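You operate a simulated robot arm through the tools that you are given. There is no shell and no other tool. Be economical: measure what you need, move in short steps, check, and stop when the job is done.

You are at the controls of a simulated robot arm. One attempt, no reset.

JOB
Cap the full green jar, stand it in the blue tray and park the white jar under the cock.
Fine: first turn the full jar to the open station between clay hopper and viewer. Set down upright: what you pick out.

It is judged by the outcome, as a careful person would: the job done as asked, and still so three seconds after it is handed in. It fails if anything else is knocked over, pushed out of place, dropped, spilled or broken. Lids that push on must go on centred and level and be pressed home; caps that screw on are set level and turned clockwise until they are tight.

ROBOT AND FRAMES
A 7-joint arm with a two-finger parallel gripper, fixed in place. Base frame: the origin is at the foot of the arm, x ahead of it, y to its left, z up; the work surface is at about z = 700. Units: mm, degrees, N and s.
With the tool pointing down near the work surface it reaches from about 280 to 680 mm from the base axis. Its first joint turns from -66.0 to 66.0 degrees. Payload 1.57 kg.
The tool frame sits at the grasp point between the pads (the TCP): z along the fingers, y along the line on which they close. The tips reach 30 mm beyond it. Largest opening 110 mm; finger width 24, thickness 12; the body of the gripper, 48 by 112 mm, starts 78 mm behind the TCP.
Orientation is that of the tool frame in the base frame, as a unit quaternion [x, y, z, w]. With the fingers straight down and closing along the base's y, the tool's x points along the base's -x, its y along +y and its z along -z.

CONTROLS
- The arm moves only by the tool play_rows. Its argument "steps" is a list of rows, each an object (a shift or turn left out is 0, a gripper value left out holds the last) with "turn": the turn, a rotation vector about the tool's x, y, z in units of 120 degrees (1.0 is 120 degrees), a list of three; "travel": the shift along the tool's x, y, z in units of 250 mm (1.0 is 250 mm), a list of three; "gripper": the closure in counts, from 0 (fully open) to 255 (shut). In form: [{"turn": [ax, ay, az], "travel": [tx, ty, tz], "gripper": gripper}, ...]. A call has 1 to 12 rows; each row is the pose to reach, as a shift and turn from the pose commanded when the call began, along the tool's axes at that moment. A call with a number of a shift or a turn outside -1 to 1 is refused whole. Each row takes 0.2 s and may step no farther than 50 mm and 8.6 degrees from the row before; otherwise, or with a gripper value out of range, the whole call is refused. A pose out of reach is approached as far as the arm can. The call stops where the force on the tool passes 40 N (or 10 N more than at its start, if that is more) or the arm is blocked; 0.2 s more then pass. Each finger travels about 108 mm/s and halts on what it meets, pressing with about 43 N; the grip force reading is that of the motor and also rises with nothing between the fingers. The clock runs only during rows and for 0.2 s after the last one: add rows that repeat a pose to give the fingers time. It gives the time, the measured TCP pose, the force on the tool (base axes), the opening and the grip force at its end, in the units of the frame above (readings bear some noise), with the torque about the TCP (base axes, N m) and any sound that the robot's microphone picked up, and new pictures: "pictures" is both (left out), scene, wrist or none.
- Cameras (640 x 400 px; columns grow to the right, rows downward): "scene" is fixed at [160.2, -384.3, 1410.4]; the picture's right is [0.84, -0.54, 0.00], its down [-0.28, -0.43, -0.86] and it looks along [0.46, 0.72, -0.52] (base axes); focal length 293 px, centre (320, 200). "wrist" rides on the gripper at [70, 16, -141] in the tool frame; the picture's right is [-0.23, 0.97, 0.00], its down [-0.86, -0.20, -0.48] and it looks along [-0.47, -0.11, 0.88] (tool axes); focal length 222 px, centre (320, 200).
- point_at(camera, pixels): for up to 12 pixels [column, row] of the newest picture of that camera ("zoom" is the newest enlarged one), the place [x, y, z] in the base frame of the surface seen there, good to about 3 mm. It takes no simulated time.
- inspect(camera, box): a new picture of the part [left, top, right, bottom] of that camera's present view, enlarged. It takes no simulated time.
- job_done(): hands the job in; it is judged then, once.

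Work in short steps. Measure before you move; look again where a grasp or a placing could have gone wrong, and mend it. You have 80 turns and 200 pictures in all, those below and enlarged ones among them. Open the gripper and draw the arm clear of the work before you hand the job in, unless the task says otherwise; then end with one line.

The tools are called as a command line: name --argument value ..., lists and objects as JSON in quotes. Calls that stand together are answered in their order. play_rows: Moves the arm, as the interface text tells. Its arguments: {"type":"object","properties":{"steps":{"type":"array"},"pictures":{"type":"string","enum":["both","scene","wrist","none"]}},"required":["steps"]} The other tools are called the same way: point_at (camera, pixels) gives the place of the surface under pixels of a picture; inspect (camera, box) takes an enlarged picture of a part of a camera's view; job_done () hands the job in.

At the start:

```text
clock: 0.0
ee_pos: [310.2, 139.3, 1253.3]
orientation: [0.0, 1.0, 0.0, 0.0]
ft_force: [0.3, -0.2, -0.3]
torque: [0.01, 0.02, 0.03]
finger_gap: 109.9
finger_force: 0.0
```

scene: 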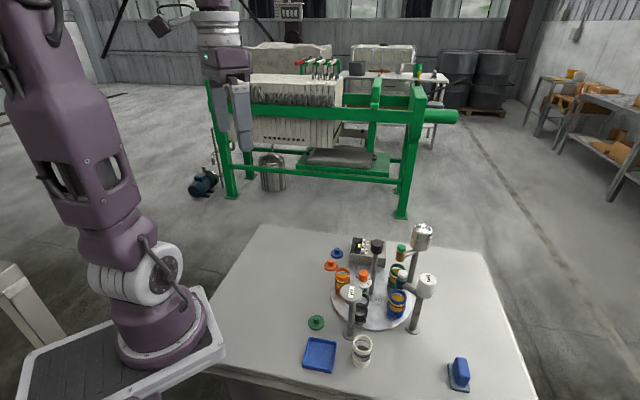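
wrist: 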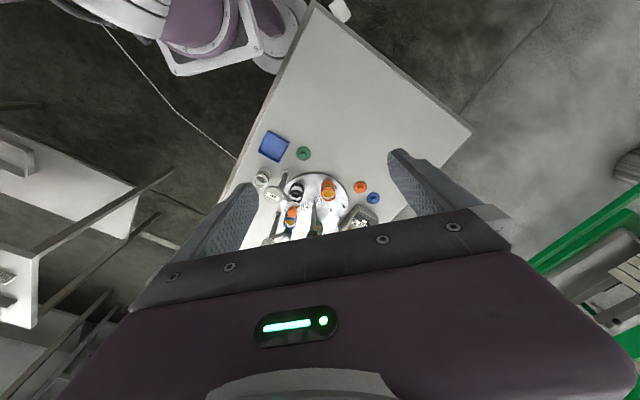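

The scene shows a turntable with jars and dispensers around (330-440, 230-330). I'll enlarge it.

inspect --camera "scene" --box '[290, 210, 450, 310]'

inspect --camera "scene" --box '[290, 280, 480, 400]'

inspect --camera "wrist" --box '[240, 130, 400, 250]'

```text
4.00 times, centred on (370, 260) of scene
```

zoom: 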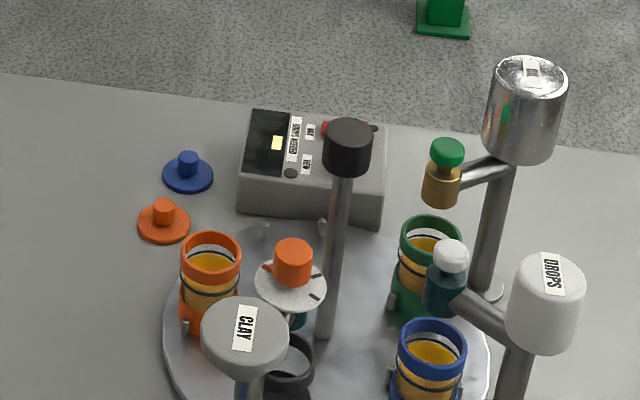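

```text
3.33 times, centred on (385, 340) of scene
```

zoom: 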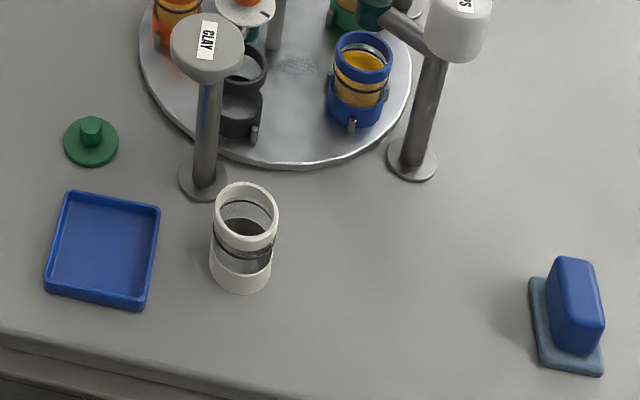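

```text
3.33 times, centred on (320, 190) of wrist
```

zoom: 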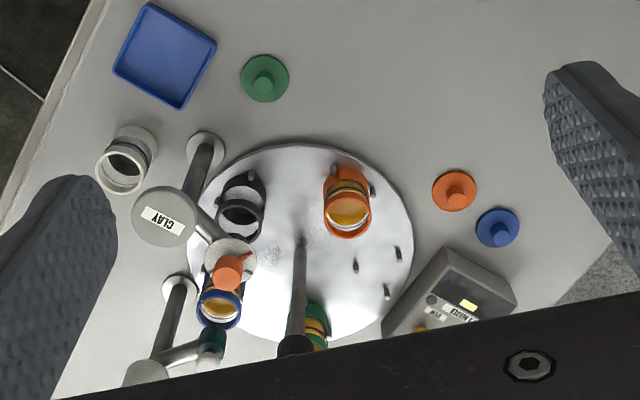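

The turntable carries orange, green, blue and black jars, and there is one empty pegged place. I'll measure the key points in the scene view.

point_at --camera "scene" --pixels '[[342, 272], [398, 268], [397, 298], [361, 309], [377, 243], [363, 275], [402, 250], [402, 272], [422, 230], [351, 292], [369, 253], [320, 295]]'

point_at --camera "wrist" --pixels '[[303, 152], [274, 146], [260, 178], [360, 187], [373, 198], [327, 196], [297, 193], [321, 195], [327, 197], [337, 193], [317, 230], [346, 210]]'

inspect --camera "scene" --box '[320, 250, 420, 335]'

```text
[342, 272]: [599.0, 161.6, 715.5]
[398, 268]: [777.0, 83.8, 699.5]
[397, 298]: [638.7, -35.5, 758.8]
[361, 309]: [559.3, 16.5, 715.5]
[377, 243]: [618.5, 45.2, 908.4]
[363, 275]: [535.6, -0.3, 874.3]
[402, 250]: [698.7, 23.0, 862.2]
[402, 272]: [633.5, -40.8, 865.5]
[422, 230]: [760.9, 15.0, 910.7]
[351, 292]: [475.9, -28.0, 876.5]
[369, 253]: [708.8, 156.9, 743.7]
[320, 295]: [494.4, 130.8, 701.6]
```

```text
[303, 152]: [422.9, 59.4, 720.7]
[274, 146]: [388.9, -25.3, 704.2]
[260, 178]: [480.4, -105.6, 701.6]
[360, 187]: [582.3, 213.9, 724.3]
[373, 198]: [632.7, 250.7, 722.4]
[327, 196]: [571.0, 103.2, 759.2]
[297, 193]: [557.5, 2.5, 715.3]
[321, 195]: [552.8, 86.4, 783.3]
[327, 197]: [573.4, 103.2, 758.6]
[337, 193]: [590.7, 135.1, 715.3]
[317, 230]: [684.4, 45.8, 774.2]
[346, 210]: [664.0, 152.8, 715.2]
```

```text
4.71 times, centred on (370, 292) of scene
```

zoom: 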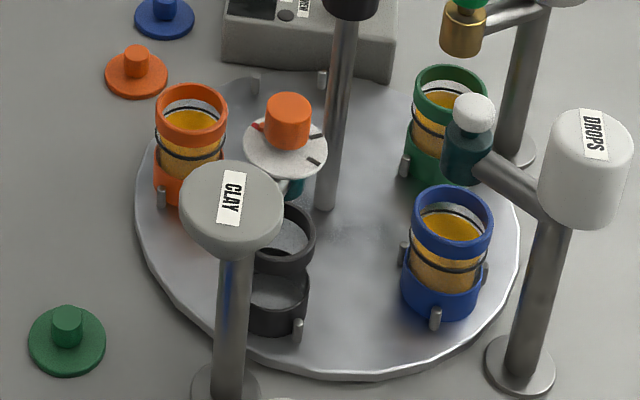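

The five stations are about 72° apart around the post at (618,45), and the open one is where orange stands now (~140°). Green stands under the silver tank's cock. I'll move to a higher close view with the gripper still well above everything.

play_rows --steps '[{"travel": [-0.126, -0.05, 0.087]}, {"travel": [-0.252, -0.1, 0.174]}, {"travel": [-0.378, -0.15, 0.261]}, {"travel": [-0.504, -0.2, 0.348]}, {"travel": [-0.63, -0.25, 0.435]}, {"travel": [-0.756, -0.3, 0.522]}, {"travel": [-0.88, -0.357, 0.61]}, {"travel": [-0.88, -0.357, 0.61]}]'

inspect --camera "scene" --box '[400, 215, 450, 250]'

```text
clock: 1.8
ee_pos: [530.9, 46.0, 1101.1]
orientation: [0.0, 1.0, 0.0, 0.0]
ft_force: [0.1, 0.2, 0.7]
torque: [-0.02, -0.01, 0.02]
finger_gap: 110.1
finger_force: 0.1
```

scene: 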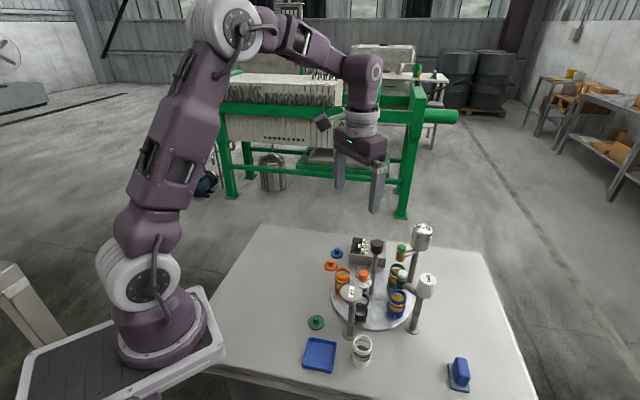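
wrist: 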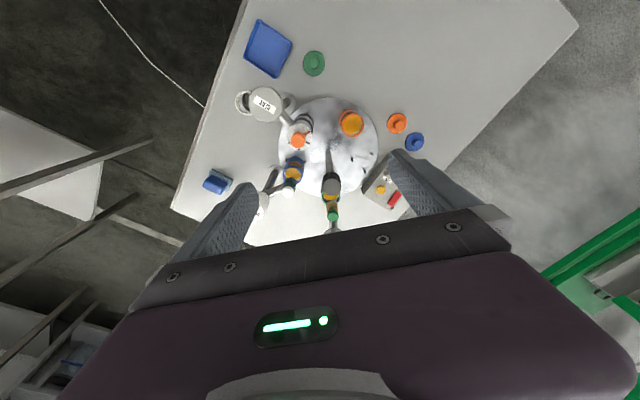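

```text
11.43 times, centred on (425, 232) of scene
```

zoom: 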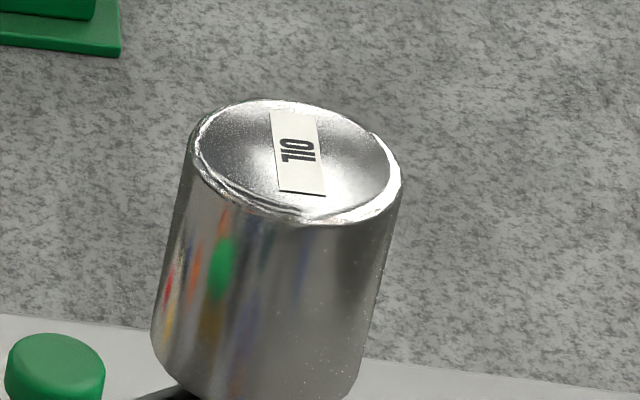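

The silver tank reads "OIL" and has the green-topped cock. I'll zoom into the wrist view and take measurements.

inspect --camera "wrist" --box '[230, 80, 430, 240]'

point_at --camera "wrist" --pixels '[[331, 179], [331, 175], [331, 190], [323, 183], [339, 183], [331, 184], [276, 150], [377, 140], [325, 97], [328, 150], [314, 63], [314, 54]]'

```text
2.50 times, centred on (330, 160) of wrist
```

zoom: 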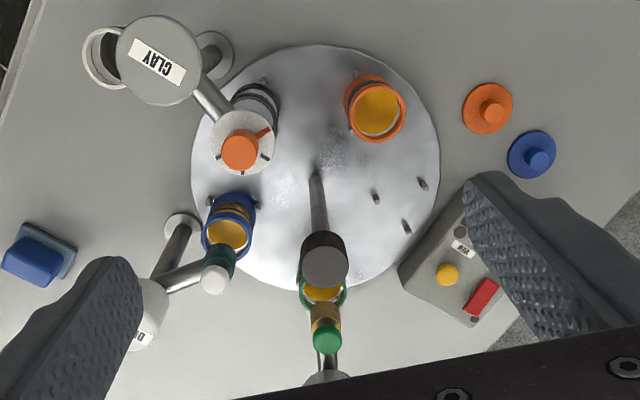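

```text
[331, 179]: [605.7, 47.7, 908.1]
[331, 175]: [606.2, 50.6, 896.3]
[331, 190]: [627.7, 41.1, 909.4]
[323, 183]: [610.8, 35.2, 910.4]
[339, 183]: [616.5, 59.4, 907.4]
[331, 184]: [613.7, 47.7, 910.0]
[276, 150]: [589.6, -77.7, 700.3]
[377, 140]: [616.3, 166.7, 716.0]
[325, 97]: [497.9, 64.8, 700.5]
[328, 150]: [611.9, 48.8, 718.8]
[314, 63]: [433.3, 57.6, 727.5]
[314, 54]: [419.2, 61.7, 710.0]
```

The knob is centred near (618,47), about 30 mm wide, with its top at z≈910. I'll go above it at z≈1000, pre-turned -60° about base z, and narrow the fingers.

play_rows --steps '[{"travel": [-0.1, 0.001, 0.06], "turn": [0, 0, 0.07], "gripper": 80}, {"travel": [-0.2, 0.002, 0.12], "turn": [0, 0, 0.14]}, {"travel": [-0.3, 0.002, 0.18], "turn": [0, 0, 0.21]}, {"travel": [-0.348, 0.002, 0.24], "turn": [0, 0, 0.28]}, {"travel": [-0.348, 0.002, 0.3], "turn": [0, 0, 0.35]}, {"travel": [-0.348, 0.002, 0.36], "turn": [0, 0, 0.42]}, {"travel": [-0.348, 0.002, 0.404], "turn": [0, 0, 0.49]}, {"travel": [-0.348, 0.002, 0.404], "turn": [0, 0, 0.5]}]'

```text
clock: 3.6
ee_pos: [616.5, 50.4, 1001.1]
orientation: [0.501, 0.865, 0.001, 0.0]
ft_force: [-0.6, 0.6, 0.0]
torque: [-0.01, 0.02, 0.01]
finger_gap: 75.3
finger_force: 0.2
```

scene: 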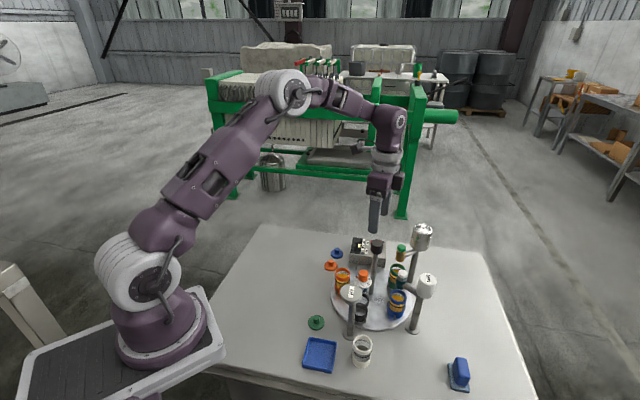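
wrist: 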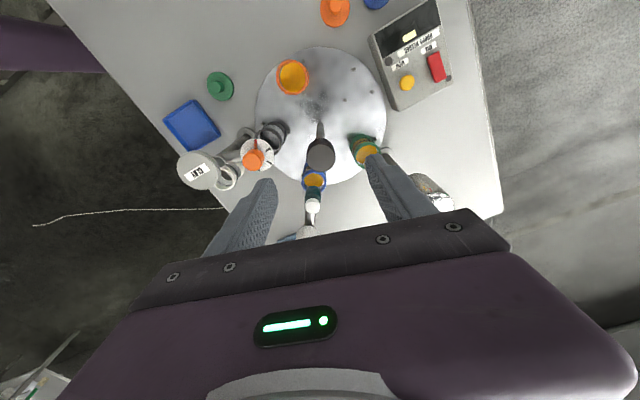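

I'll re-measure the knob from here.

point_at --camera "wrist" --pixels '[[321, 153], [309, 151], [333, 152], [320, 143], [320, 165], [321, 168]]'

inspect --camera "wrist" --box '[240, 60, 440, 220]'

```text
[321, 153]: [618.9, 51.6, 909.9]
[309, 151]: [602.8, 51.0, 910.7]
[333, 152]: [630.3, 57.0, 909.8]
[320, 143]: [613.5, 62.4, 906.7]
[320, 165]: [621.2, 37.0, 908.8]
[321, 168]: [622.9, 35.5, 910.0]
```

```text
2.50 times, centred on (340, 140) of wrist
```

zoom: 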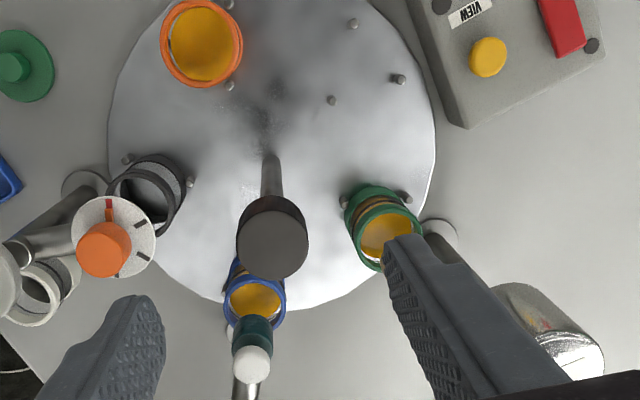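

The knob centre is (617,50), so the gripper is aligned. I'll lower to z≈898 and close on the knob.

play_rows --steps '[{"travel": [0, 0, 0.14]}, {"travel": [0, 0, 0.28]}, {"travel": [0, 0, 0.412]}, {"travel": [0, 0, 0.412], "gripper": 255}, {"travel": [0, 0, 0.412]}, {"travel": [0, 0, 0.412]}]'

```text
clock: 5.0
ee_pos: [617.0, 49.2, 897.6]
orientation: [0.5, 0.866, -0.001, 0.0]
ft_force: [-7.7, -4.0, -3.2]
torque: [-0.08, -0.67, -0.08]
finger_gap: 31.6
finger_force: 40.2
```

scene: 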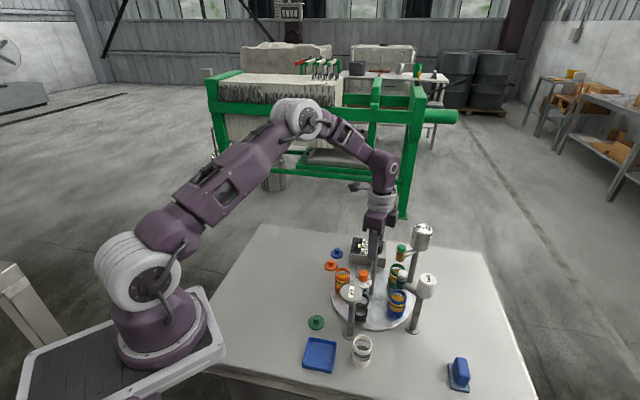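
wrist: 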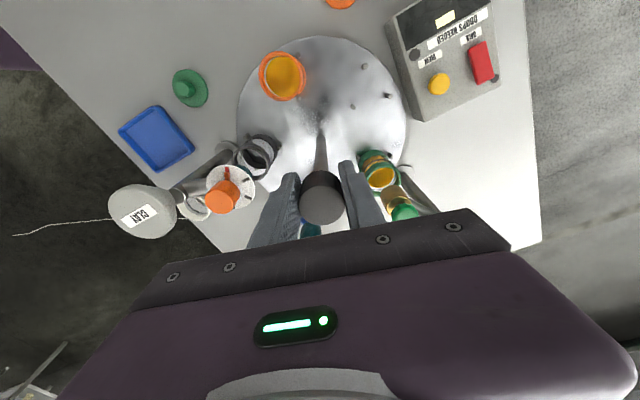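

The knob is gripped at a 31.6 mm gap. I'll try a slow 20° counter-clockwise turn.

play_rows --steps '[{"turn": [0, 0, -0.015]}, {"turn": [0, 0, -0.04]}, {"turn": [0, 0, -0.07]}, {"turn": [0, 0, -0.1]}, {"turn": [0, 0, -0.13]}, {"turn": [0, 0, -0.155]}, {"turn": [0, 0, -0.167]}]'

```text
clock: 6.6
ee_pos: [615.3, 48.8, 897.4]
orientation: [0.341, 0.94, 0.0, 0.0]
ft_force: [-9.9, -15.5, -8.9]
torque: [-0.15, -1.23, -0.12]
finger_gap: 31.8
finger_force: 40.3
```

scene: 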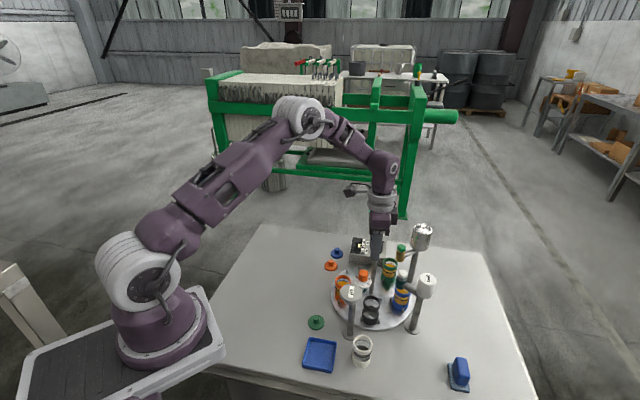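
wrist: 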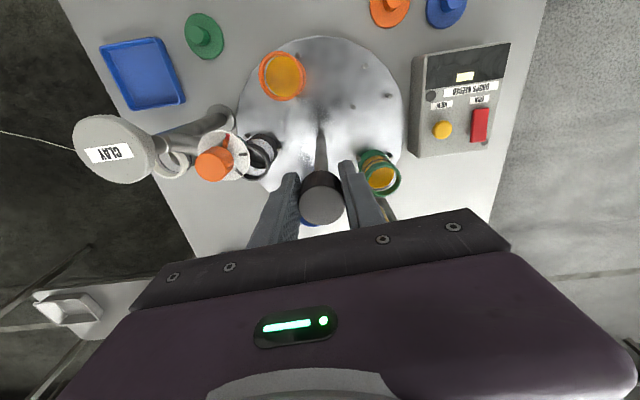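

It turns with all the jars riding along. Side force shows the true axis about 3 mm toward -x,-y, so I'll correct for that and keep turning.

play_rows --steps '[{"travel": [0.0028, -0.0154, 0], "turn": [0, 0, -0.015]}, {"travel": [0.0028, -0.0154, 0], "turn": [0, 0, -0.05]}, {"travel": [0.0028, -0.0154, 0], "turn": [0, 0, -0.1]}, {"travel": [0.0028, -0.0154, 0], "turn": [0, 0, -0.15]}, {"travel": [0.0028, -0.0154, 0], "turn": [0, 0, -0.2]}, {"travel": [0.0028, -0.0154, 0], "turn": [0, 0, -0.25]}, {"travel": [0.0028, -0.0154, 0], "turn": [0, 0, -0.3]}, {"travel": [0.0028, -0.0154, 0], "turn": [0, 0, -0.35]}, {"travel": [0.0028, -0.0154, 0], "turn": [0, 0, -0.4]}, {"travel": [0.0028, -0.0154, 0], "turn": [0, 0, -0.45]}, {"travel": [0.0028, -0.0154, 0], "turn": [0, 0, -0.485]}, {"travel": [0.0028, -0.0154, 0], "turn": [0, 0, -0.5]}]'

```text
clock: 9.2
ee_pos: [613.9, 43.7, 897.9]
orientation: [-0.172, 0.985, -0.001, 0.0]
ft_force: [3.8, -36.7, -8.7]
torque: [0.89, -0.65, -0.23]
finger_gap: 32.1
finger_force: 40.4
```

scene: 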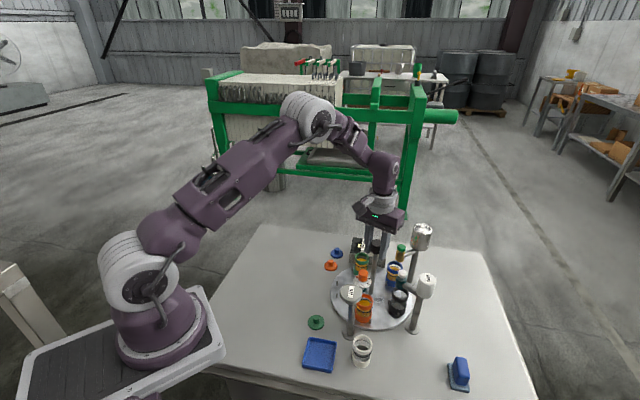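
wrist: 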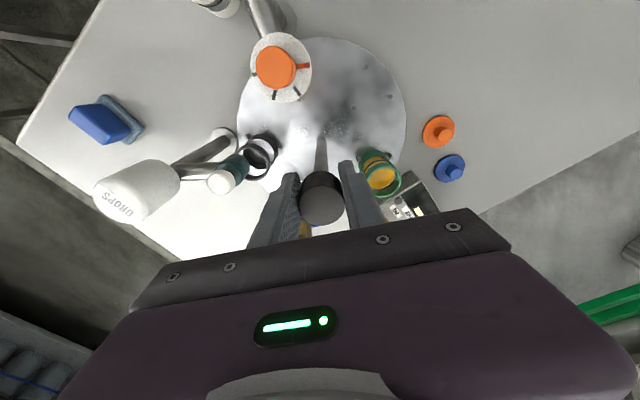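

Force is 37 N because the grip sits off-centre: the axis works out to (618.6,45.5), a 5 mm offset along tool x. I'll release, recentre and turn the gripper back without moving the table.

play_rows --steps '[{"gripper": 80}, {"gripper": 80}, {"travel": [-0.0132, -0.0154, 0], "turn": [0, 0, 0.07]}, {"travel": [-0.0132, -0.0154, 0], "turn": [0, 0, 0.14]}, {"travel": [-0.0132, -0.0154, 0], "turn": [0, 0, 0.21]}, {"travel": [-0.0132, -0.0154, 0], "turn": [0, 0, 0.28]}, {"travel": [-0.0132, -0.0154, 0], "turn": [0, 0, 0.35]}, {"travel": [-0.0132, -0.0154, 0], "turn": [0, 0, 0.42]}, {"travel": [-0.0132, -0.0154, 0], "turn": [0, 0, 0.49]}, {"travel": [-0.0132, -0.0154, 0], "turn": [0, 0, 0.5]}]'

point_at --camera "wrist" --pixels '[[322, 200], [302, 200], [343, 200], [322, 180]]'

inspect --camera "wrist" --box '[220, 20, 440, 240]'

```text
clock: 11.4
ee_pos: [617.7, 45.5, 897.3]
orientation: [0.343, 0.939, -0.001, 0.0]
ft_force: [0.2, -0.3, -0.4]
torque: [0.02, 0.01, 0.0]
finger_gap: 75.4
finger_force: 0.1
```

scene: 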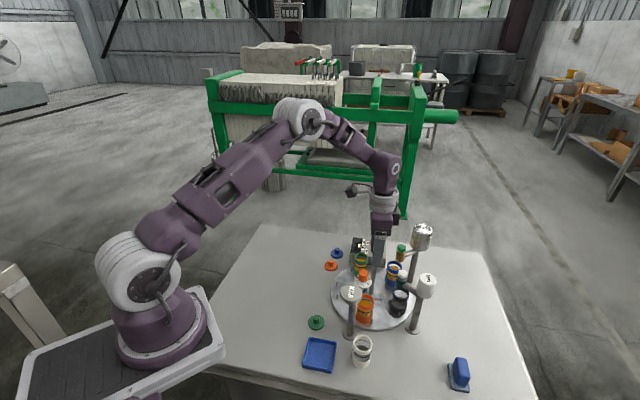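
wrist: 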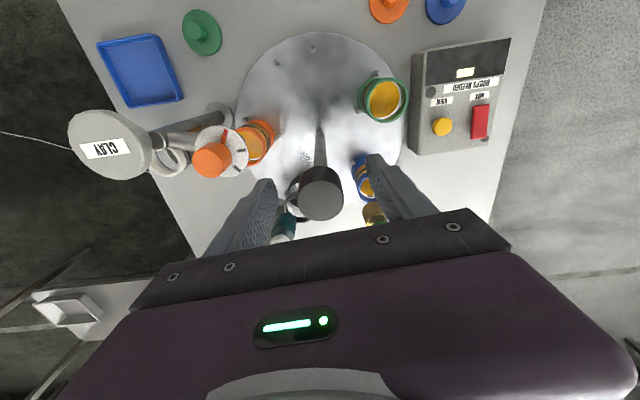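

```text
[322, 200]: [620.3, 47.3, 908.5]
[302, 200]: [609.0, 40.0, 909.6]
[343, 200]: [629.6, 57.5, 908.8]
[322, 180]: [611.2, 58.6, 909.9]
```

```text
1.82 times, centred on (330, 130) of wrist
```

zoom: 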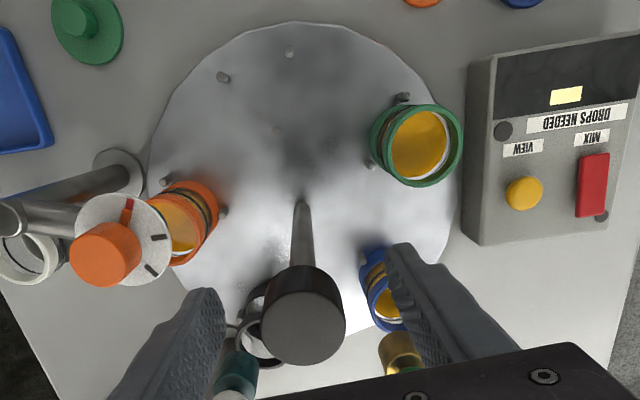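

The knob is now centred at about (619,47). I'll regrip and turn the remaining ~63° slowly.

play_rows --steps '[{"gripper": 255}, {"gripper": 255}, {"gripper": 255}, {"turn": [0, 0, -0.02]}, {"turn": [0, 0, -0.07]}, {"turn": [0, 0, -0.13]}, {"turn": [0, 0, -0.19]}, {"turn": [0, 0, -0.25]}, {"turn": [0, 0, -0.31]}, {"turn": [0, 0, -0.37]}, {"turn": [0, 0, -0.42]}, {"turn": [0, 0, -0.45]}]'

```text
clock: 14.0
ee_pos: [616.9, 45.8, 896.8]
orientation: [-0.123, 0.992, 0.0, -0.001]
ft_force: [4.5, 2.3, -14.5]
torque: [0.43, -0.81, -0.05]
finger_gap: 31.5
finger_force: 40.5
```

scene: 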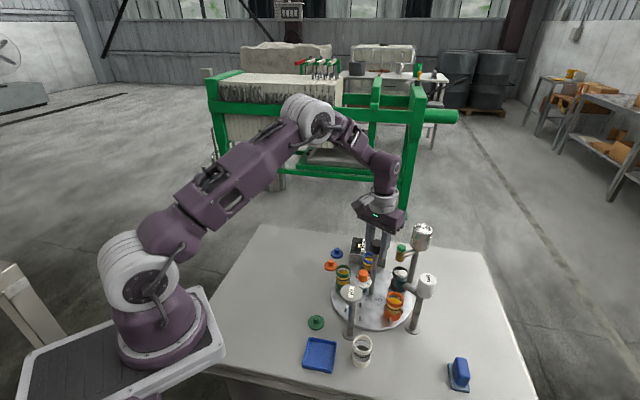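
wrist: 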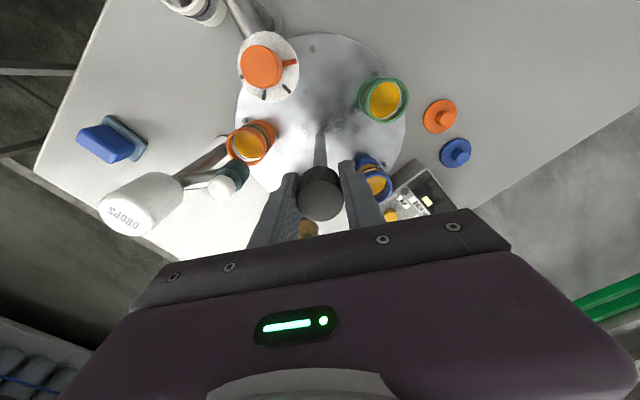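

I'll compare with the first close view, using the same crop.

inspect --camera "scene" --box '[320, 250, 420, 335]'

```text
4.71 times, centred on (370, 292) of scene
```

zoom: 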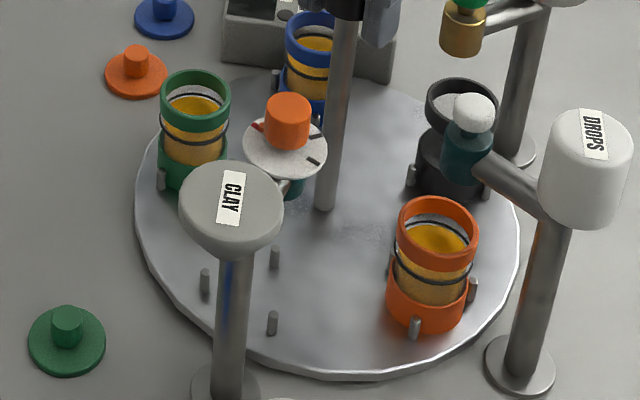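

Green's rim centre is at (195,100), against orange's original (191,115). I'll turn about 10° more.

play_rows --steps '[{"turn": [0, 0, -0.02]}, {"turn": [0, 0, -0.05]}, {"turn": [0, 0, -0.075]}, {"turn": [0, 0, -0.085]}, {"turn": [0, 0, -0.085]}]' --pictures "wrist"

inspect --camera "scene" --box '[320, 250, 420, 335]'

```text
clock: 15.2
ee_pos: [617.5, 45.1, 896.6]
orientation: [-0.21, 0.978, 0.0, 0.0]
ft_force: [8.7, 1.8, -28.2]
torque: [-0.34, -0.11, -0.07]
finger_gap: 31.6
finger_force: 40.0
```

wrist: 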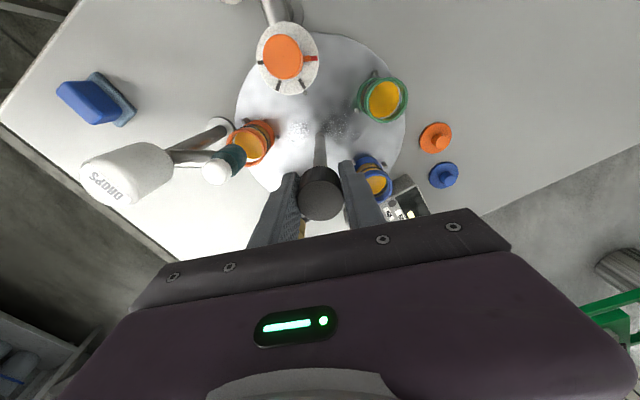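

```text
4.71 times, centred on (370, 292) of scene
```

zoom: 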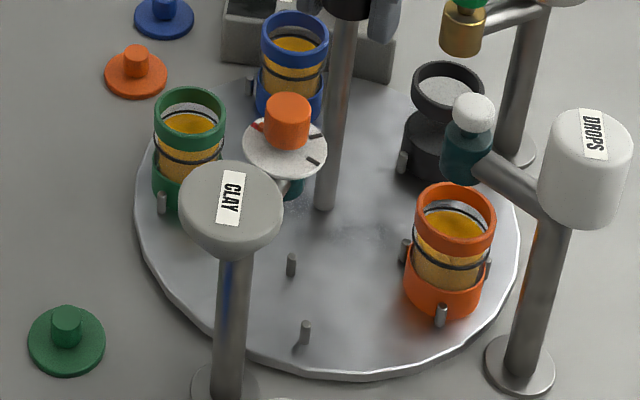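

Green matches orange's original place: (190,118) against (191,115). I'll release the knob, rise, straighten and back off to view the jars and the lid.

play_rows --steps '[{"gripper": 80}, {"gripper": 80}, {"travel": [0, 0, -0.16], "turn": [0, 0, 0]}, {"travel": [0, 0, -0.32], "turn": [0, 0, 0.04]}, {"travel": [0, 0, -0.46], "turn": [0, 0, 0.08]}, {"travel": [0.147, 0.083, -0.46], "turn": [0, 0, 0.12]}, {"travel": [0.294, 0.166, -0.46], "turn": [0, 0, 0.16]}, {"travel": [0.441, 0.248, -0.46], "turn": [0, 0, 0.202]}, {"travel": [0.588, 0.331, -0.46], "turn": [0, 0, 0.202]}, {"travel": [0.588, 0.331, -0.46], "turn": [0, 0, 0.202]}]'

inspect --camera "wrist" --box '[200, 40, 440, 200]'

```text
clock: 17.4
ee_pos: [446.6, 61.9, 1012.2]
orientation: [0.002, 1.0, 0.0, 0.0]
ft_force: [-0.1, -0.2, -1.0]
torque: [-0.01, 0.02, -0.03]
finger_gap: 75.6
finger_force: 0.1
```

scene: 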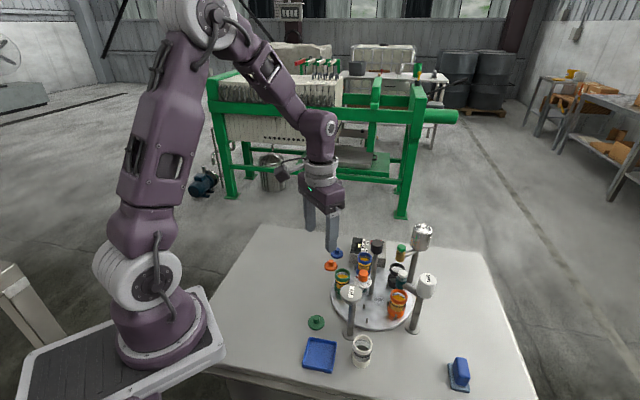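
wrist: 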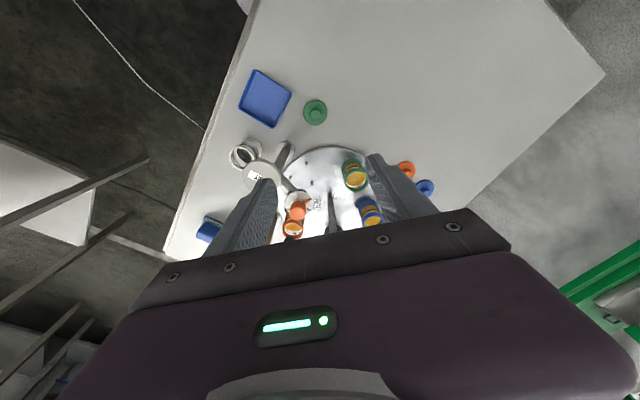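

```text
2.50 times, centred on (320, 120) of wrist
```

zoom: 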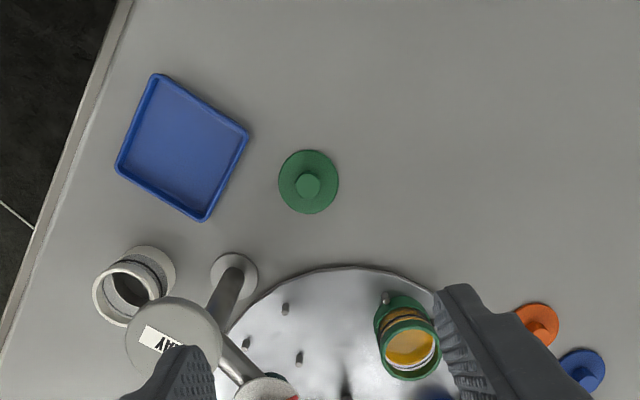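

I'll measure the lid, jar, white jar and tray from the zoom.

point_at --camera "zoom" --pixels '[[309, 184], [309, 206], [281, 180], [337, 180], [308, 152], [408, 340], [385, 350], [438, 350], [410, 308], [410, 376], [122, 262], [118, 320]]'

point_at --camera "zoom" --pixels '[[157, 77], [245, 132], [200, 218], [119, 170], [183, 148], [95, 290], [157, 285], [127, 290], [386, 300], [178, 310], [170, 262], [285, 305]]'

inspect --camera "scene" --box '[305, 255, 365, 340]'

```text
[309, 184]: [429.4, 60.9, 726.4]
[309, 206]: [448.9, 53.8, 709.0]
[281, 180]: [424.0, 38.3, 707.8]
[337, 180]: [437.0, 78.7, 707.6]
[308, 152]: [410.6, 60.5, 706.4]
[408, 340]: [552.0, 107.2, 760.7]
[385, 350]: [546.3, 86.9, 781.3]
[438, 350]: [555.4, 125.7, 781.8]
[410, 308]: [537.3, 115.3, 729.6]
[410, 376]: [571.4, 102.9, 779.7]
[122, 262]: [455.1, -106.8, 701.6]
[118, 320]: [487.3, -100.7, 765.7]
```

```text
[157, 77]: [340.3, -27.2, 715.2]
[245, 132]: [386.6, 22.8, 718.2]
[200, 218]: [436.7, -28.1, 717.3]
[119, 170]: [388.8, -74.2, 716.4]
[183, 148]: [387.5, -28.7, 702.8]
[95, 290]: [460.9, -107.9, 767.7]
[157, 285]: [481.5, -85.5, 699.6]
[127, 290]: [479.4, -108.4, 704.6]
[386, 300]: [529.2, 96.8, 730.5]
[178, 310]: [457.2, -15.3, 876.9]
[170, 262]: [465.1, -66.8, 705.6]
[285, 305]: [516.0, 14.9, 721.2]
```

```text
4.71 times, centred on (335, 298) of scene
```

zoom: 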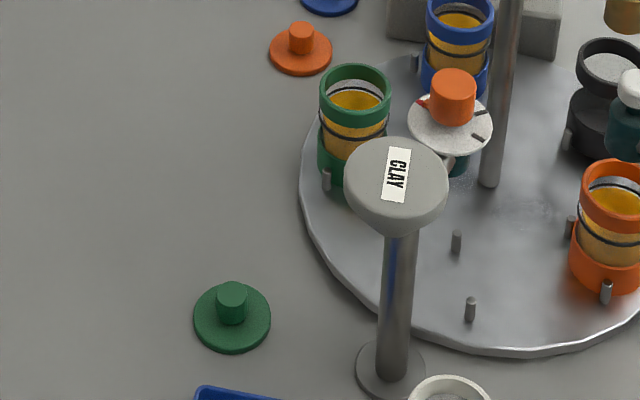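

The lid's knob is centred at (429.5,60), top 726, with the disc top at 708. The jar rim is at z≈781 and about (553,107). I'll lower over the lid.

play_rows --steps '[{"travel": [0.066, -0.006, 0.15], "gripper": 130}, {"travel": [0.066, -0.006, 0.34]}, {"travel": [0.066, -0.006, 0.53]}, {"travel": [0.066, -0.006, 0.72]}, {"travel": [0.066, -0.006, 0.86]}, {"travel": [0.066, -0.006, 0.92]}, {"travel": [0.066, -0.006, 0.92]}]'

inspect --camera "wrist" --box '[240, 120, 400, 240]'

```text
clock: 19.0
ee_pos: [431.6, 60.8, 783.1]
orientation: [0.001, 1.0, 0.0, 0.0]
ft_force: [-0.5, 0.5, 0.4]
torque: [0.01, 0.0, 0.03]
finger_gap: 53.9
finger_force: 0.2
```

scene: 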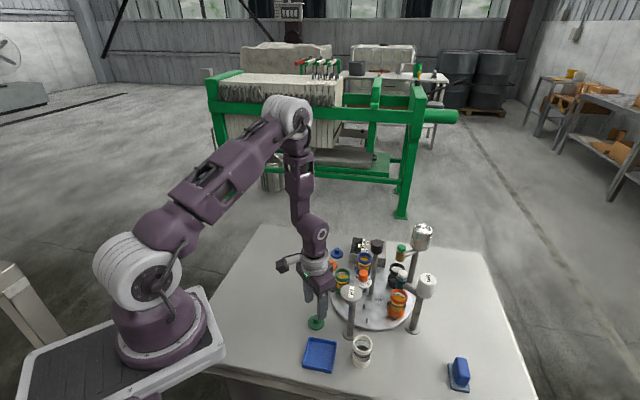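
wrist: 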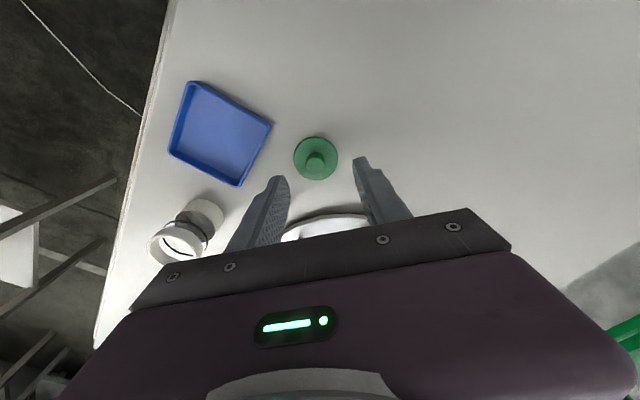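

```text
3.33 times, centred on (320, 180) of wrist
```

zoom: 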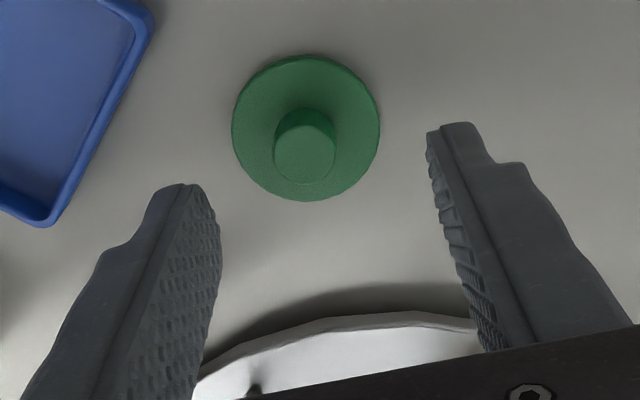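

I'll re-measure the knob from this near view.

point_at --camera "zoom" --pixels '[[305, 152], [278, 150], [332, 150], [305, 130], [305, 176], [234, 125], [378, 125], [305, 58], [300, 198]]'

```text
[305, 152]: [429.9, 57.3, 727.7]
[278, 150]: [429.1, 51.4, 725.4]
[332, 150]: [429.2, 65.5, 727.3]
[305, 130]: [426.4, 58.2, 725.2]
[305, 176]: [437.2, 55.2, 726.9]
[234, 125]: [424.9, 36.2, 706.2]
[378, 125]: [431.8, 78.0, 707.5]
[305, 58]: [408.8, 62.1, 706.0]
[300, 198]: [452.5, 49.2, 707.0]
```

The lid centre is about (430.5,58). I'll shift by -1,-2.7 mm, lower so the tips sit just above the disc, and close.

play_rows --steps '[{"travel": [0.004, -0.011, 0.06]}, {"travel": [0.004, -0.011, 0.12]}, {"travel": [0.004, -0.011, 0.171]}, {"travel": [0.004, -0.011, 0.171], "gripper": 255}, {"travel": [0.004, -0.011, 0.171]}, {"travel": [0.004, -0.011, 0.171]}, {"travel": [0.004, -0.011, 0.171]}]' --pictures "wrist"

inspect --camera "wrist" --box '[240, 120, 400, 240]'

```text
clock: 20.6
ee_pos: [430.7, 57.1, 740.3]
orientation: [0.0, 1.0, 0.0, 0.0]
ft_force: [0.1, 0.6, 0.1]
torque: [-0.01, 0.0, 0.0]
finger_gap: 16.0
finger_force: 30.8
```

wrist: 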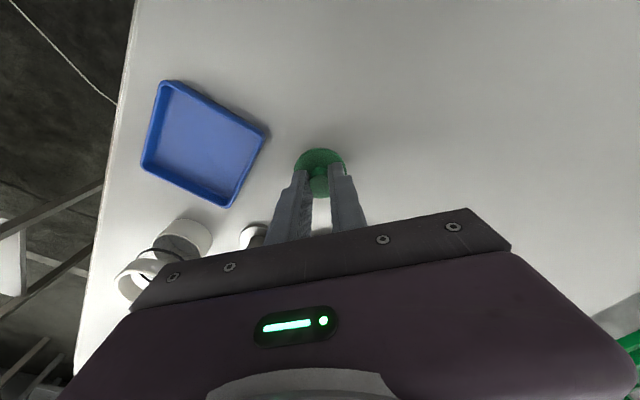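

```text
3.33 times, centred on (320, 180) of wrist
```

zoom: 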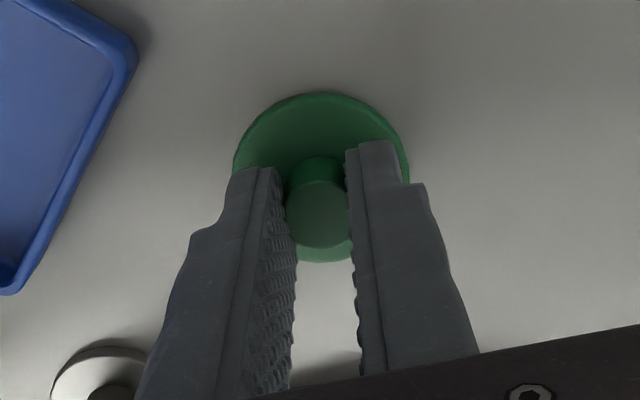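

The knob is held at a 16 mm gap. I'll lift slowly and check the lid's attitude.

play_rows --steps '[{"travel": [0, 0, -0.04]}, {"travel": [0, 0, -0.12]}, {"travel": [0, 0, -0.24]}, {"travel": [0, 0, -0.36]}, {"travel": [0, 0, -0.48]}, {"travel": [0, 0, -0.48]}]'

inspect --camera "wrist" --box '[240, 120, 400, 240]'

inspect --camera "scene" --box '[290, 240, 370, 310]'

```text
clock: 22.0
ee_pos: [431.0, 58.3, 861.9]
orientation: [0.0, 1.0, 0.0, 0.0]
ft_force: [0.1, -0.6, -0.8]
torque: [0.03, 0.05, 0.04]
finger_gap: 15.6
finger_force: 30.9
```

scene: 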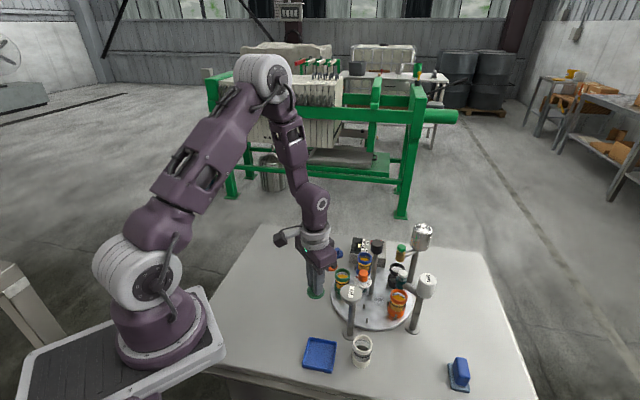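
wrist: 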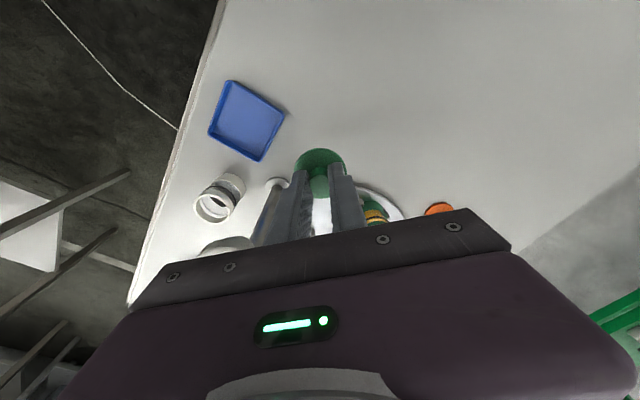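

```text
3.33 times, centred on (320, 180) of wrist
```

zoom: 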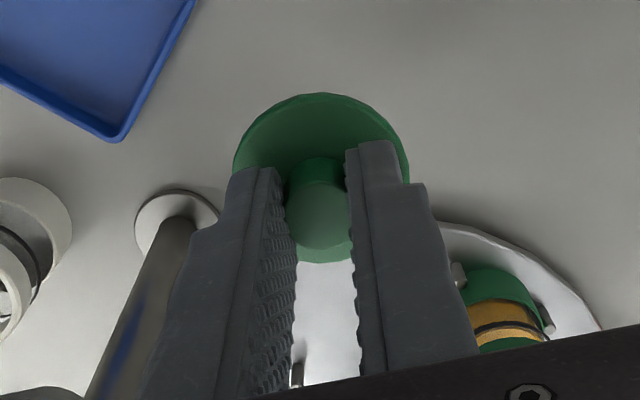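

```text
5.71 times, centred on (330, 275) of scene
```

zoom: 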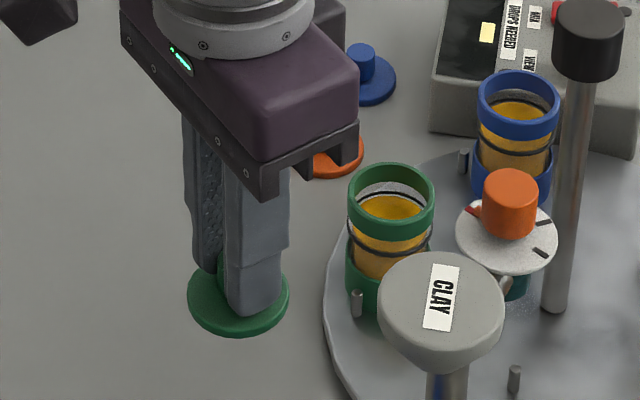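

The lid hangs level. I'll measure the jar rim and the lid edge in the scene zoom.

point_at --camera "zoom" --pixels '[[351, 192], [432, 192], [391, 166], [391, 214], [365, 174], [418, 174], [365, 210], [420, 210], [191, 292], [286, 300], [236, 326], [210, 318]]'

```text
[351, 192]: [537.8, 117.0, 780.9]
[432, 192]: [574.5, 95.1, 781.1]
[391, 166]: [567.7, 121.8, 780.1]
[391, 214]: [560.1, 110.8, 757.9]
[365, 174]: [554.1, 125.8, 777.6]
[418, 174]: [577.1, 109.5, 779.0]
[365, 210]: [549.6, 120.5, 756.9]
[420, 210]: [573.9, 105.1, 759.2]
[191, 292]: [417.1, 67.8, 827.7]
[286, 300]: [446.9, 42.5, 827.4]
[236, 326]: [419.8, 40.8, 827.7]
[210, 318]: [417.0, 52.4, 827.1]
```

The jar rim fits a circle centred at (556.5,105.5), r≈21, z 781. I'll carry the lid over it at z≈855.

play_rows --steps '[{"travel": [-0.08, 0.03, 0]}, {"travel": [-0.2, 0.075, 0]}, {"travel": [-0.33, 0.125, 0]}, {"travel": [-0.44, 0.168, 0]}, {"travel": [-0.5, 0.191, 0]}, {"travel": [-0.5, 0.191, 0.05]}, {"travel": [-0.5, 0.191, 0.05]}]'

inspect --camera "scene" --box '[310, 240, 380, 310]'

inspect --camera "wrist" --box '[240, 120, 400, 240]'

```text
clock: 23.6
ee_pos: [557.7, 106.2, 846.7]
orientation: [0.0, 1.0, 0.0, 0.0]
ft_force: [0.4, 0.5, -1.0]
torque: [0.0, 0.01, -0.02]
finger_gap: 15.6
finger_force: 31.8
```

scene: 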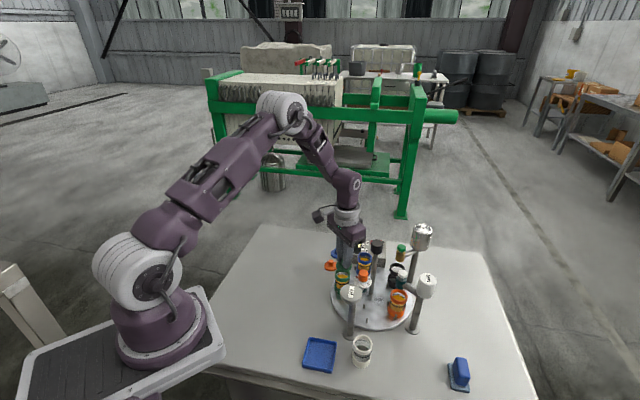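
wrist: 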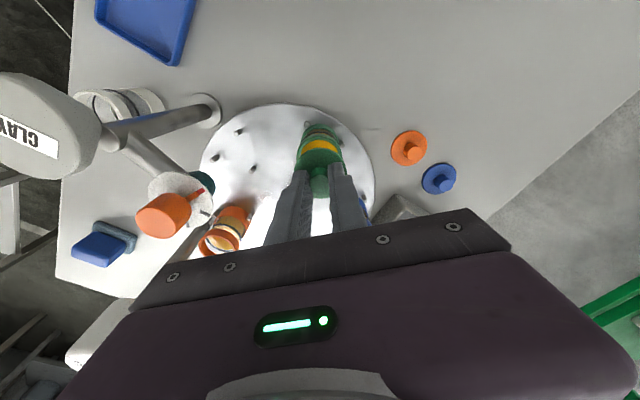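

```text
5.71 times, centred on (345, 275) of scene
```

zoom: 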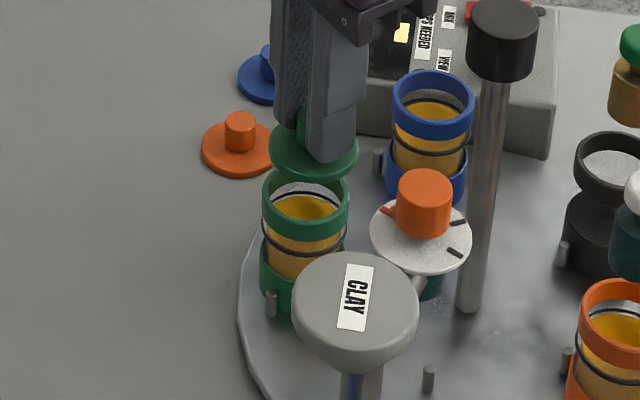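

```text
3.33 times, centred on (320, 180) of wrist
```

zoom: 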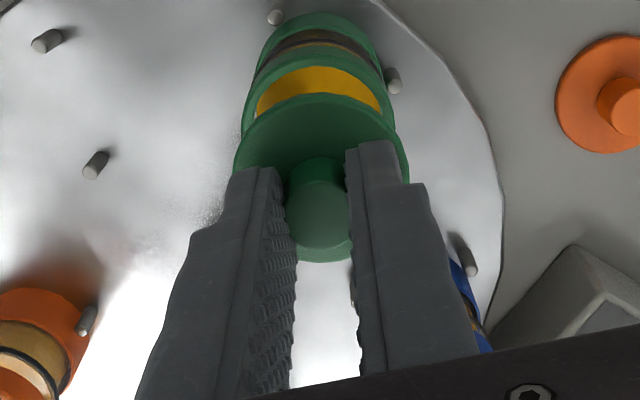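

The lid looks about 1 mm off to image-right. I'll measure the lid and rim edges in the scene zoom again.

inspect --camera "scene" --box '[330, 250, 360, 280]'

```text
13.33 times, centred on (345, 265) of scene
```

zoom: 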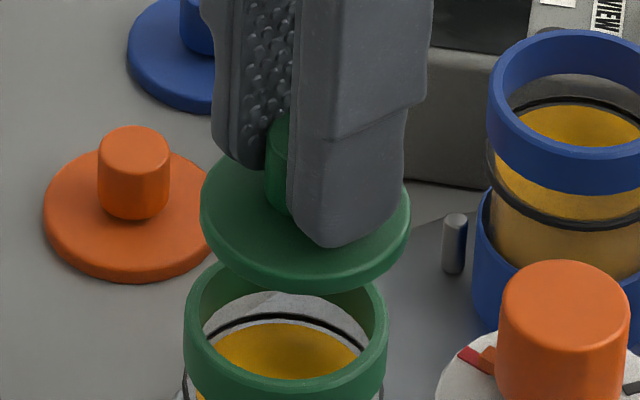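

point_at --camera "zoom" --pixels '[[204, 205], [408, 200], [300, 276], [230, 255], [380, 255], [188, 312], [385, 308], [287, 383], [215, 358], [360, 358], [210, 275], [190, 325]]'

```text
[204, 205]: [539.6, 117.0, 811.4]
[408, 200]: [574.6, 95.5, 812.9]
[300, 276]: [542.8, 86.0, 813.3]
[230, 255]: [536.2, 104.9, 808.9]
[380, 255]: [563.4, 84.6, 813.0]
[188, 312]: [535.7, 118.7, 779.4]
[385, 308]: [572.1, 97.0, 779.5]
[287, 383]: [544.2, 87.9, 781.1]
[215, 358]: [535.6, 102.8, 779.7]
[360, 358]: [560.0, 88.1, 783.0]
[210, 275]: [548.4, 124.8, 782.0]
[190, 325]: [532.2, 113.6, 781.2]
```

The lid sits about 2.5 mm to image-right of the jar. I'll shift (-2.2,+1.6) mm, lower 18 mm and recheck.

play_rows --steps '[{"travel": [0.0088, 0.0064, 0]}, {"travel": [0.0088, 0.0064, 0.036]}, {"travel": [0.0088, 0.0064, 0.072]}, {"travel": [0.0088, 0.0064, 0.072]}]' --pictures "none"

inspect --camera "scene" --box '[330, 255, 360, 285]'

inspect --camera "wrist" --box '[280, 130, 360, 190]'

```text
clock: 24.6
ee_pos: [556.0, 105.4, 828.8]
orientation: [0.0, 1.0, 0.0, 0.0]
ft_force: [-0.1, 0.4, -0.2]
torque: [-0.02, 0.01, -0.03]
finger_gap: 15.9
finger_force: 32.3
```

```text
13.33 times, centred on (345, 270) of scene
```

zoom: 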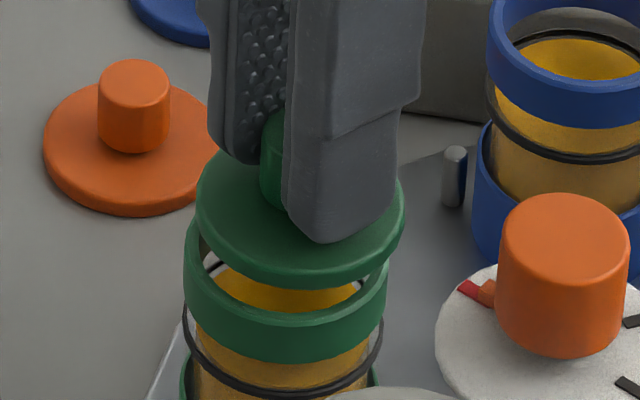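

```text
6.67 times, centred on (320, 160) of wrist
```

zoom: 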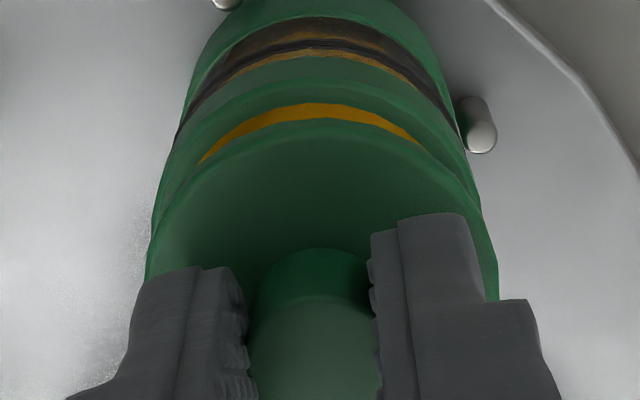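

Combining both views, the lid is still about 2.8 mm too far in +x. I'll shift -2.8 mm in x and recheck.

play_rows --steps '[{"travel": [0.0112, 0, 0]}, {"travel": [0.0112, 0, 0]}, {"travel": [0.0112, 0, 0.02]}, {"travel": [0.0112, 0, 0.02]}]' --pictures "none"

inspect --camera "scene" --box '[330, 255, 360, 285]'

inspect --camera "wrist" --box '[280, 130, 360, 190]'

```text
clock: 25.6
ee_pos: [552.8, 106.0, 822.2]
orientation: [0.0, 1.0, 0.0, 0.0]
ft_force: [0.7, -0.4, 0.9]
torque: [0.01, 0.04, 0.01]
finger_gap: 15.7
finger_force: 31.9
```

```text
13.33 times, centred on (345, 270) of scene
```

zoom: 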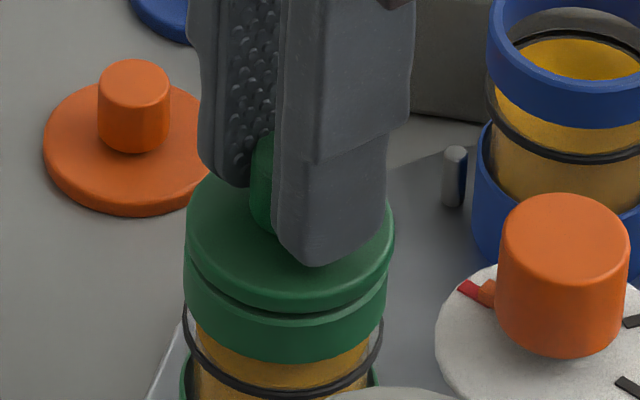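

```text
6.67 times, centred on (320, 160) of wrist
```

zoom: 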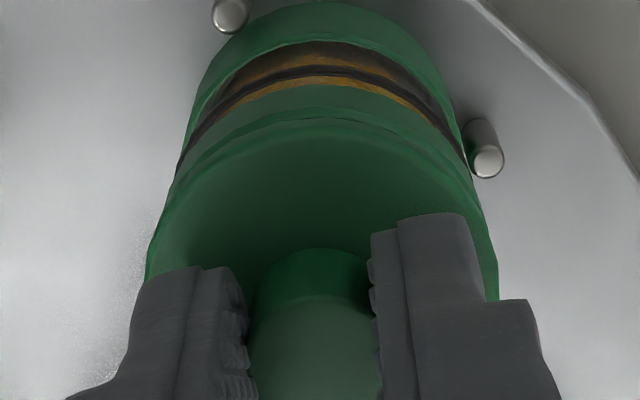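

Nearly centred, with about 0.8 mm left in +x. I'll trim that and lower slowly, 1.5 mm per row, until contact.

play_rows --steps '[{"travel": [0.0034, 0, 0]}, {"travel": [0.0034, 0, 0.006]}, {"travel": [0.0034, 0, 0.012]}, {"travel": [0.0034, 0, 0.018]}, {"travel": [0.0034, 0, 0.024]}, {"travel": [0.0034, 0, 0.03]}, {"travel": [0.0034, 0, 0.036]}, {"travel": [0.0034, 0, 0.036]}]' --pictures "none"

inspect --camera "scene" --box '[330, 255, 360, 285]'

```text
clock: 27.2
ee_pos: [553.1, 106.5, 817.4]
orientation: [0.0, 1.0, 0.001, 0.002]
ft_force: [-0.6, -0.5, 8.4]
torque: [0.03, 0.09, -0.05]
finger_gap: 15.7
finger_force: 31.6
heard: snap
stopped in row 7: the force on the tool passed its limit at 44 N (the readings are from after the stop); the commanded pose is now the measured one
```

```text
13.33 times, centred on (345, 270) of scene
```

zoom: 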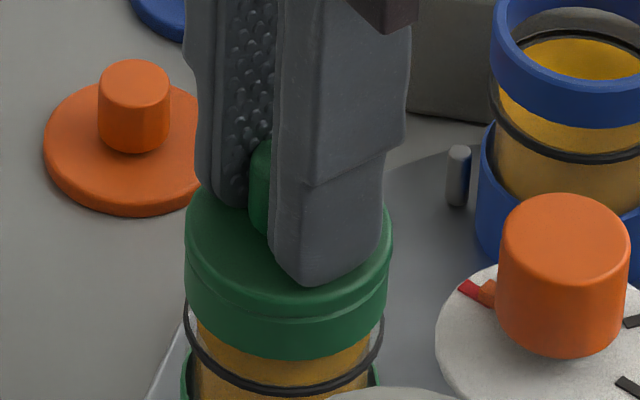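

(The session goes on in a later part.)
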